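You operate a simulated robot arm through the tools that you are given. There is no shell and no other tool. Be economical: measure what you need, move in short steps, check, and stop when the job is done.

Carry out the task below with a simulated robot arm. There is one attempt and no reset: what you move stays moved.

TASK
On the top of the game board, set the purple pot inside the orange one.
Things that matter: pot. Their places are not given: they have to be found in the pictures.

It is judged by the outcome, as a careful person would: the job done as asked, and still so three seconds after it is handed in. It fails if anything else is knocked over, pushed out of place, dropped, spilled or broken.

THE ROBOT
A 7-joint arm with a two-finger parallel gripper, fixed in place. Base frame: the origin is at the foot of the arm, x ahead of it, y to its left, z up; the work surface is at about z = 0. Lengths are in mm, angles in rad, forces in N, time in s.
With the tool pointing down near the work surface it reaches from about 220 to 580 mm from the base axis. Its first joint turns from -1.152 to 1.152 rad. Payload 2.5 kg.
Tool frame: the origin (TCP) lies between the finger pads and is the grasp point; the fingertips stand 23 mm ahead of it; z points along the fingers, y is the line along which they close. The gripper opens to 94 mm. The fingers are 38 mm wide and 10 mm thick; the gripper's body (54 by 96 mm) begins 39 mm behind the TCP.
Orientation is that of the tool frame in the base frame, as a unit quaternion [w, x, y, z]. With the fingers straight down and closing along the base's y, the tool's x points along the base's -x, its y along +y and its z along -z.

THE INTERFACE
- The arm moves only by the tool jog_arm. Its argument "steps" is a list of rows, each a list of 6 numbers: the shift along the tool's x, y, z in units of 300 mm (1.0 is 300 mm), then the turn, a rotation vector about the tool's x, y, z in units of 120 degrees (1.0 is 120 degrees). In form: [[x, y, z, rx, ry, rz], ...]. A call has 1 to 12 rows; each row is the pose to reach, as a shift and turn from the pose commanded when the call began, along the tool's axes at that moment. "jaw" is the closure, from 0 (fully open) to 1 (shut), set as the call begins (left out, the last holds). A call with a number of a shift or a turn outside -1 to 1 is refused whole. A row lasts 0.2 s, in which the tool goes at most 50 mm and 0.15 rad; a call with a longer step from one row to the next is refused whole, and so is a gripper value outside its range. A pose out of reach is approached as far as the arm can. The call stops where the force on the tool passes 40 N (or 10 N more than at its start, if that is more) or the arm is blocked; 0.2 s more then pass. The fingers move at their own pace (about 108 mm/s each) and stop on an object; they squeeze with about 39 N. The grip force told is the motor's: it shows also when the fingers shut on nothing. Time passes only in rows, and 0.2 s behind the last, so rows that repeat a pose let the fingers close. It gives the time, the measured TCP pose, the force on the tool (base axes), the opening and the grip force at its end, in the units of the frame above (readings bear some noise).
- Cameras (640 x 400 px; columns grow to the right, rows downward): "scene" is fixed at [117.1, -416.6, 525.1]; the picture's right is [0.80, -0.60, 0.00], its down [-0.44, -0.59, -0.67] and it looks along [0.40, 0.54, -0.74] (base axes); focal length 273 px, centre (320, 200). "wrist" rides on the gripper at [-39, 0, -44] in the tool frame; the picture's right is [0.00, -1.00, 0.00], its down [0.97, 0.00, -0.24] and it looks along [0.24, 0.00, 0.97] (tool axes); focal length 218 px, centre (320, 200).
- grab_frame(camera): a new picture of that camera. No time passes.
- pixel_to_xyz(camera, pixels): for up to 12 pixels [column, row] of the newest picture of that camera ("zoom" is the newest enlarged one), the place [x, y, z] in the base frame of the surface seen there, good to about 2 mm. No time passes.
- close_up(camera, box): a new picture of the part [left, top, right, bottom] of that camera's present view, enlarged. No time passes.
- close_job(): hands the job in; it is judged then, once.

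Work in short steps. Measure before you move; look again where a grasp or a placing could have gone wrong, and mend it. You have 60 turns and 14 pictures in all, the two below and enlarged ones among them. Open the gripper and draw the arm clear of the work before you hand the job in, unless the task says otherwise; then end with one line.

The tools are called after "Call:" as a command line: name --pt "numbers of a row" for each row, then --argument value for the rest, lists and objects as JSON in quotes. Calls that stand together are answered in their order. jog_arm: Moves the arm, as the interface text tells. Its arguments: {"type":"object","properties":{"steps":{"type":"array"},"jaw":{"type":"number"}},"required":["steps"]} The other tools are called the same way: grab_frame (camera) takes a picture; pixel_to_xyz (camera, pixels) gives the place of the surface under pixels of a picture; close_up (camera, box) takes an enlarged picture of a part of a camera's view; close_job () hands the job in.

At the start:

```text
t: 0.0
eef_pos: [375.2, -236.9, 301.9]
ee_rot: [0.0, 0.0, 1.0, -0.001]
force: [0.2, 0.7, -0.7]
finger_gap: 94.1
finger_force: 0.0
```

scene: 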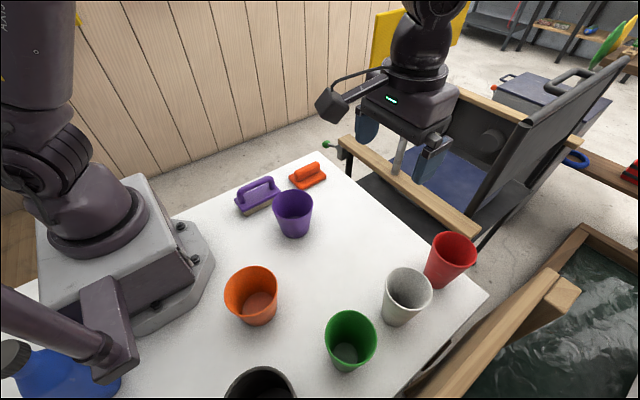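
wrist: 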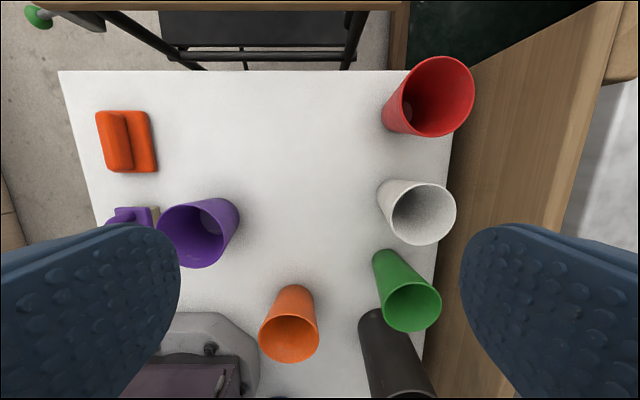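

I see the purple pot at scene (293,213) and the orange one at (252,295). I'll measure their rims and bases.

Call:
pixel_to_xyz --camera "scene" --pixels '[[273, 203], [312, 203], [293, 191], [293, 219], [297, 236], [226, 293], [277, 287], [250, 267], [254, 312], [258, 302], [255, 324], [294, 205]]'

Call:
close_up --camera "scene" --box '[200, 150, 360, 350]'

Call:
pixel_to_xyz --camera "wrist" --pixels '[[160, 232], [238, 215], [200, 199], [190, 267], [210, 215], [262, 340], [318, 330], [290, 315], [290, 362], [290, 335], [250, 250], [130, 210]]'

```text
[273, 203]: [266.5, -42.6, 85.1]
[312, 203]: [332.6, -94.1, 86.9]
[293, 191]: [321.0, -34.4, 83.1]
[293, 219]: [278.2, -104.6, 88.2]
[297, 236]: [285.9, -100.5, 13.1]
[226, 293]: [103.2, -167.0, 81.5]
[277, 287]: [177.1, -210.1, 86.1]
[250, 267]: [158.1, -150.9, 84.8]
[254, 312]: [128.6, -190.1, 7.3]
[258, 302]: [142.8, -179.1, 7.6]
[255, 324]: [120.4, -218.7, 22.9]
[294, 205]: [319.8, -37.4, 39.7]
```

```text
2.00 times, centred on (280, 250) of scene
```

zoom: 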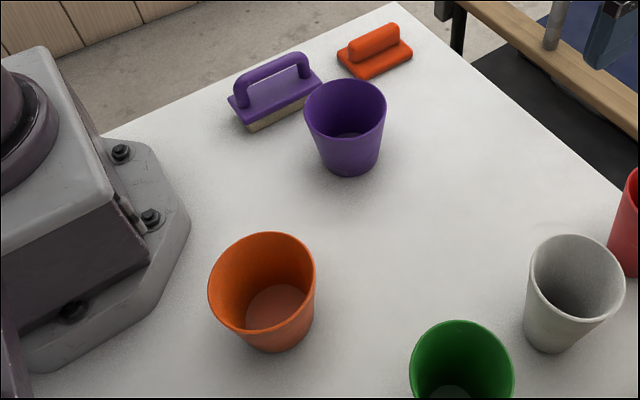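

```text
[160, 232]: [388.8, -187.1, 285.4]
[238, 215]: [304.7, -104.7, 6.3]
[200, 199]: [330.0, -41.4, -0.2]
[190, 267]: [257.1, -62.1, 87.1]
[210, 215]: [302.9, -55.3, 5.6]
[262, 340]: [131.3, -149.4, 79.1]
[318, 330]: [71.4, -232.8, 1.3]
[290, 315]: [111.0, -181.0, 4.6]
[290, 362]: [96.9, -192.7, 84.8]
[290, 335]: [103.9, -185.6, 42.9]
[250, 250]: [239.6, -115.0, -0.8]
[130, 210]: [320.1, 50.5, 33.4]
```

Call:
pixel_to_xyz --camera "zoom" --pixels '[[305, 102], [385, 102], [345, 80], [320, 86], [372, 86], [349, 138], [320, 129], [372, 131], [272, 62], [303, 58], [310, 80], [240, 85]]'

Call:
pixel_to_xyz --camera "zoom" --pixels '[[210, 287], [314, 270], [265, 233], [230, 244], [298, 243], [246, 332], [222, 318], [285, 326], [305, 305], [275, 305], [349, 174], [347, 135]]'

```text
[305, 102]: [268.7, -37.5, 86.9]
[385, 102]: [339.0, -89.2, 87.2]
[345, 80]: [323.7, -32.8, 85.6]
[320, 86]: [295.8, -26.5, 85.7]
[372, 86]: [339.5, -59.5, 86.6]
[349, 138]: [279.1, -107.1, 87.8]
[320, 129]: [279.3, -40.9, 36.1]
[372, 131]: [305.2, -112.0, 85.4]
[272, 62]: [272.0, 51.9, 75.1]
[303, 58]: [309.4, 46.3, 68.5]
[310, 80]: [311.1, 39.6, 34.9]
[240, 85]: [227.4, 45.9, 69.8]
```

```text
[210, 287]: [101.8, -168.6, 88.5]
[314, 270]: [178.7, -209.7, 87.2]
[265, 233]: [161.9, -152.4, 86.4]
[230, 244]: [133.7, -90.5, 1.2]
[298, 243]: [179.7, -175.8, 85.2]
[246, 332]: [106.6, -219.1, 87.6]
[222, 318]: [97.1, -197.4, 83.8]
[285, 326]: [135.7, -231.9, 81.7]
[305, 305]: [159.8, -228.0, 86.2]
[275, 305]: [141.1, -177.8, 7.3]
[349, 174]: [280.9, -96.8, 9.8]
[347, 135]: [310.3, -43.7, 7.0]
```

Rims: purple centre ≈(301,-69.5), radius ≈43, top z≈87; orange centre ≈(139.7,-189.7), top z≈87. I move above the purple pot first, at z≈160.

Call:
jog_arm --pt "0.0412 0.093 0.0788 0 0 0" --pt "0.0824 0.186 0.1577 0 0 0" --pt "0.1237 0.279 0.2365 0 0 0" --pt "0.1649 0.372 0.3153 0 0 0" --pt "0.2061 0.465 0.3942 0 0 0" --pt "0.2473 0.558 0.473 0 0 0" --pt "0.2473 0.558 0.473 0 0 0" --jaw 0

Call:
grab_frame --camera "wrist"

```text
t: 1.6
eef_pos: [303.1, -67.4, 160.2]
ee_rot: [-0.001, 0.001, 1.0, 0.0]
force: [0.8, 0.2, -0.6]
finger_gap: 94.2
finger_force: 0.1
```

```text
10 pictures are left
```

wrist: 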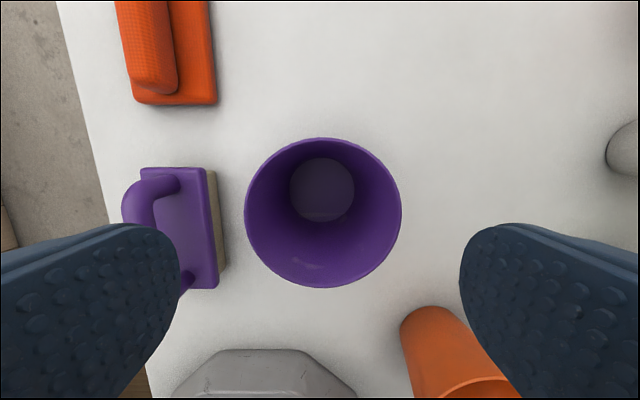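

The purple rim spans columns 245–402, centred ~323, so the cup is about 2 mm to -y of the tool. I correct that and descend to z≈92, so the tips sit about 18 mm below the rim.

Call:
jog_arm --pt "0.004 -0.0067 0.0 0 0 0" --pt "0.004 -0.0067 0.06 0 0 0" --pt "0.004 -0.0067 0.11 0 0 0" --pt "0.004 -0.0067 0.15 0 0 0" --pt "0.004 -0.0067 0.19 0 0 0" --pt "0.004 -0.0067 0.227 0 0 0" --pt "0.004 -0.0067 0.227 0 0 0"

Call:
grab_frame --camera "wrist"

```text
t: 3.2
eef_pos: [301.7, -71.0, 91.5]
ee_rot: [0.0, 0.0, 1.0, 0.0]
force: [0.8, 0.1, -0.2]
finger_gap: 93.8
finger_force: 0.2
```

```text
9 pictures are left
```

wrist: 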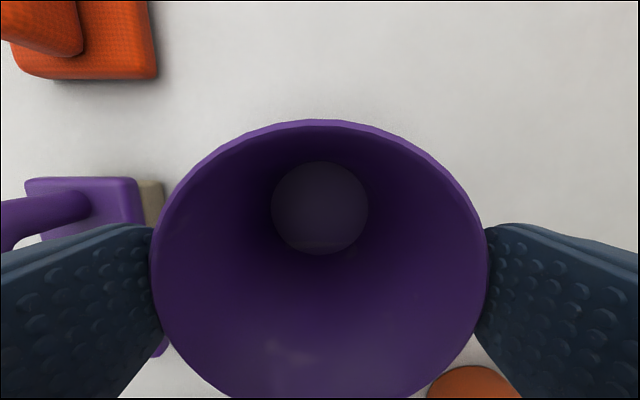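

The fingers straddle the rim symmetrically (columns 150 and 488). I close the gripper.

Call:
jog_arm --pt "0 0 0 0 0 0" --pt "0 0 0 0 0 0" --pt "0 0 0 0 0 0" --pt "0 0 0 0 0 0" --jaw 1

```text
t: 4.2
eef_pos: [299.9, -71.1, 91.9]
ee_rot: [-0.001, -0.001, 1.0, 0.0]
force: [0.4, -0.8, 0.7]
finger_gap: 87.2
finger_force: 38.9
```

Gripped at 87 mm. I lift straight up by about 120 mm.

Call:
jog_arm --pt "0 0 -0.04 0 0 0" --pt "0 0 -0.12 0 0 0" --pt "0 0 -0.22 0 0 0" --pt "0 0 -0.32 0 0 0" --pt "0 0 -0.4 0 0 0" --pt "0 0 -0.4 0 0 0"

Call:
grab_frame --camera "scene"

```text
t: 5.6
eef_pos: [301.2, -70.5, 211.4]
ee_rot: [0.0, 0.0, 1.0, 0.0]
force: [0.5, 0.3, -0.3]
finger_gap: 87.0
finger_force: 39.1
```

```text
8 pictures are left
```

scene: 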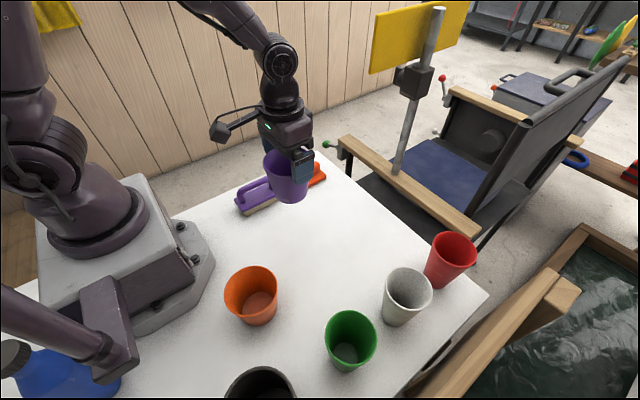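

Cup held (scene (287,180)), bottom at ~120 mm. I carry it over the orange pot.

Call:
jog_arm --pt "0.06 -0.044 0 0 0 0" --pt "0.16 -0.118 0 0 0 0" --pt "0.26 -0.192 0 0 0 0" --pt "0.36 -0.266 0 0 0 0" --pt "0.45 -0.333 0 0 0 0" --pt "0.51 -0.377 0 0 0 0" --pt "0.538 -0.398 0 0 0 0" --pt "0.538 -0.398 0 0 0 0" --pt "0.538 -0.398 0 0 0 0"

Call:
grab_frame --camera "scene"

```text
t: 7.6
eef_pos: [138.5, -189.4, 210.9]
ee_rot: [-0.001, 0.0, 1.0, 0.0]
force: [-0.1, 0.1, -1.1]
finger_gap: 86.8
finger_force: 39.9
```

```text
7 pictures are left
```

scene: 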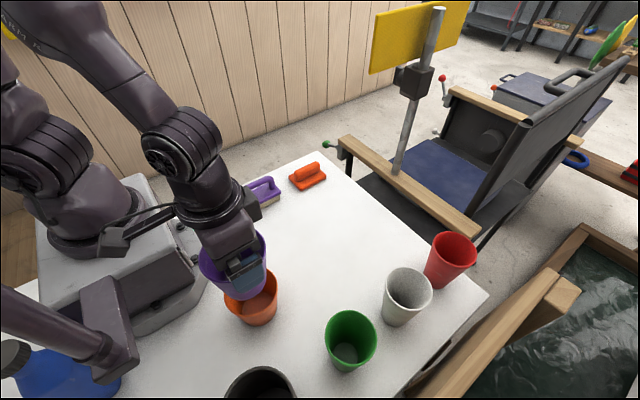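

The tool is over the orange pot. I lower slowly so the purple bottom goes in, watching the force.

Call:
jog_arm --pt "0 0 0.05 0 0 0" --pt "0 0 0.1 0 0 0" --pt "0 0 0.13 0 0 0" --pt "0 0 0.16 0 0 0" --pt "0 0 0.19 0 0 0" --pt "0 0 0.22 0 0 0" --pt "0 0 0.22 0 0 0"

Call:
close_up --camera "scene" --box '[170, 210, 330, 350]'

```text
t: 9.2
eef_pos: [138.4, -190.1, 145.3]
ee_rot: [0.0, 0.001, 1.0, 0.0]
force: [0.3, 0.3, 0.0]
finger_gap: 87.2
finger_force: 39.3
```

```text
2.86 times, centred on (250, 280) of scene
```

zoom: 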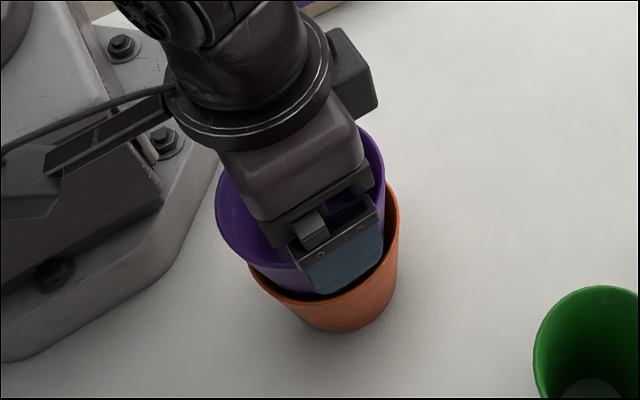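

It is inside with no contact. I continue down to about z=113, where the tips are just above the orange rim, in small steps.

Call:
jog_arm --pt "0 0 0.015 0 0 0" --pt "0 0 0.03 0 0 0" --pt "0 0 0.045 0 0 0" --pt "0 0 0.06 0 0 0" --pt "0 0 0.073 0 0 0" --pt "0 0 0.085 0 0 0" --pt "0 0 0.095 0 0 0" --pt "0 0 0.105 0 0 0" --pt "0 0 0.105 0 0 0"

```text
t: 10.5
eef_pos: [139.3, -190.7, 123.6]
ee_rot: [0.001, 0.001, 1.0, 0.001]
force: [-1.1, 2.1, 11.9]
finger_gap: 87.1
finger_force: 39.1
stopped in row 6: the force on the tool passed its limit (the readings are from after the stop); the commanded pose is now the measured one
```

Contact at z≈124, mostly vertical with little side force, so the walls are seated. I release gently and look.

Call:
jog_arm --pt "0 0 0 0 0 0" --pt "0 0 0 0 0 0" --pt "0 0 0 0 0 0" --jaw 0

Call:
grab_frame --camera "wrist"

```text
t: 11.3
eef_pos: [139.6, -190.5, 122.6]
ee_rot: [0.001, 0.0, 1.0, 0.0]
force: [0.2, 0.2, 0.1]
finger_gap: 93.8
finger_force: 0.1
```

```text
5 pictures are left
```

wrist: 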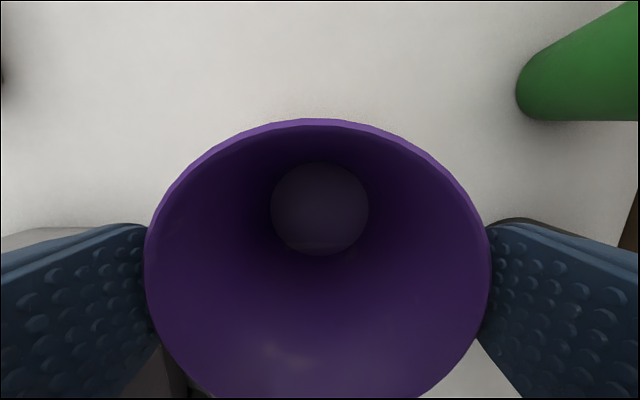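

It stands upright and centred between the open fingers. I withdraw straight up, then move aside to see it.

Call:
jog_arm --pt "0 0 -0.03 0 0 0" --pt "0 0 -0.07 0 0 0" --pt "0 0 -0.12 0 0 0" --pt "0 0 -0.2 0 0 0" --pt "0 0 -0.3 0 0 0" --pt "0 0 -0.4 0 0 0" --pt "-0.12 0.06 -0.45 0 0 0" --pt "-0.25 0.13 -0.45 0 0 0" --pt "-0.38 0.2 -0.45 0 0 0" --pt "-0.5 0.27 -0.45 0 0 0" --pt "-0.6 0.34 -0.45 0 0 0" --pt "-0.6 0.34 -0.45 0 0 0"

Call:
close_up --camera "scene" --box '[170, 210, 330, 350]'

Call:
pixel_to_xyz --camera "zoom" --pixels '[[215, 190], [385, 170], [300, 255], [300, 110], [320, 290]]'

```text
t: 13.9
eef_pos: [320.2, -88.5, 257.9]
ee_rot: [0.001, 0.001, 1.0, 0.001]
force: [-0.9, 0.2, 0.6]
finger_gap: 94.0
finger_force: 0.1
```

```text
2.86 times, centred on (250, 280) of scene
```

zoom: 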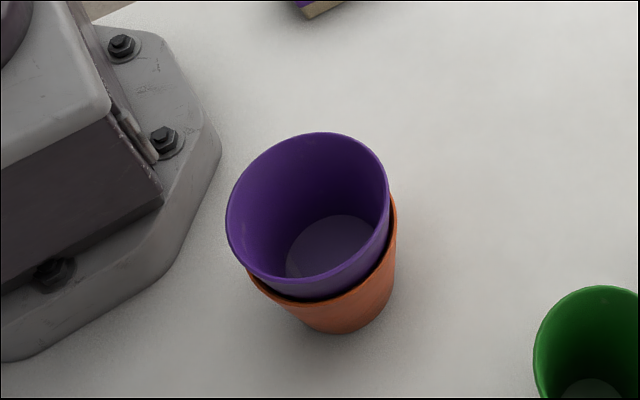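

```text
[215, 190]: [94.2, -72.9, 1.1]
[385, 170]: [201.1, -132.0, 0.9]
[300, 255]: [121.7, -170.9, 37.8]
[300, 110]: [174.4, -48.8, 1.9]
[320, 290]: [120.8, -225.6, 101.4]
```

The purple pot is nested. I check that its rim is level.

Call:
pixel_to_xyz --camera "zoom" --pixels '[[228, 215], [387, 190], [318, 134], [300, 284], [262, 150], [358, 265], [243, 262], [372, 155], [335, 245], [310, 260], [350, 225], [300, 301]]'

```text
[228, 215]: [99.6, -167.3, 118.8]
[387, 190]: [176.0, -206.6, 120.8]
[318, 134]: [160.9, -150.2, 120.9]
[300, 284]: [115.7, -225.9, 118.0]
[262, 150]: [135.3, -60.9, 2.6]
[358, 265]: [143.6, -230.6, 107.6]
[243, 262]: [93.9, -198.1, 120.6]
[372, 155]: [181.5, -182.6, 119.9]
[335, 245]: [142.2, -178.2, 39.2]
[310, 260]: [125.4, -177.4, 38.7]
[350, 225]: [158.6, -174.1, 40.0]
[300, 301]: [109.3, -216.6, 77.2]
```

The rim is level at z≈120, with the cup seated about 54 mm deep inside the orange pot. The gripper is open and clear, so I hand the job in.

Call:
close_job

```text
The job is handed in.
```

The purple pot is now inside the orange one, standing level with its rim about 33 mm above the orange rim, and I saw nothing else disturbed.
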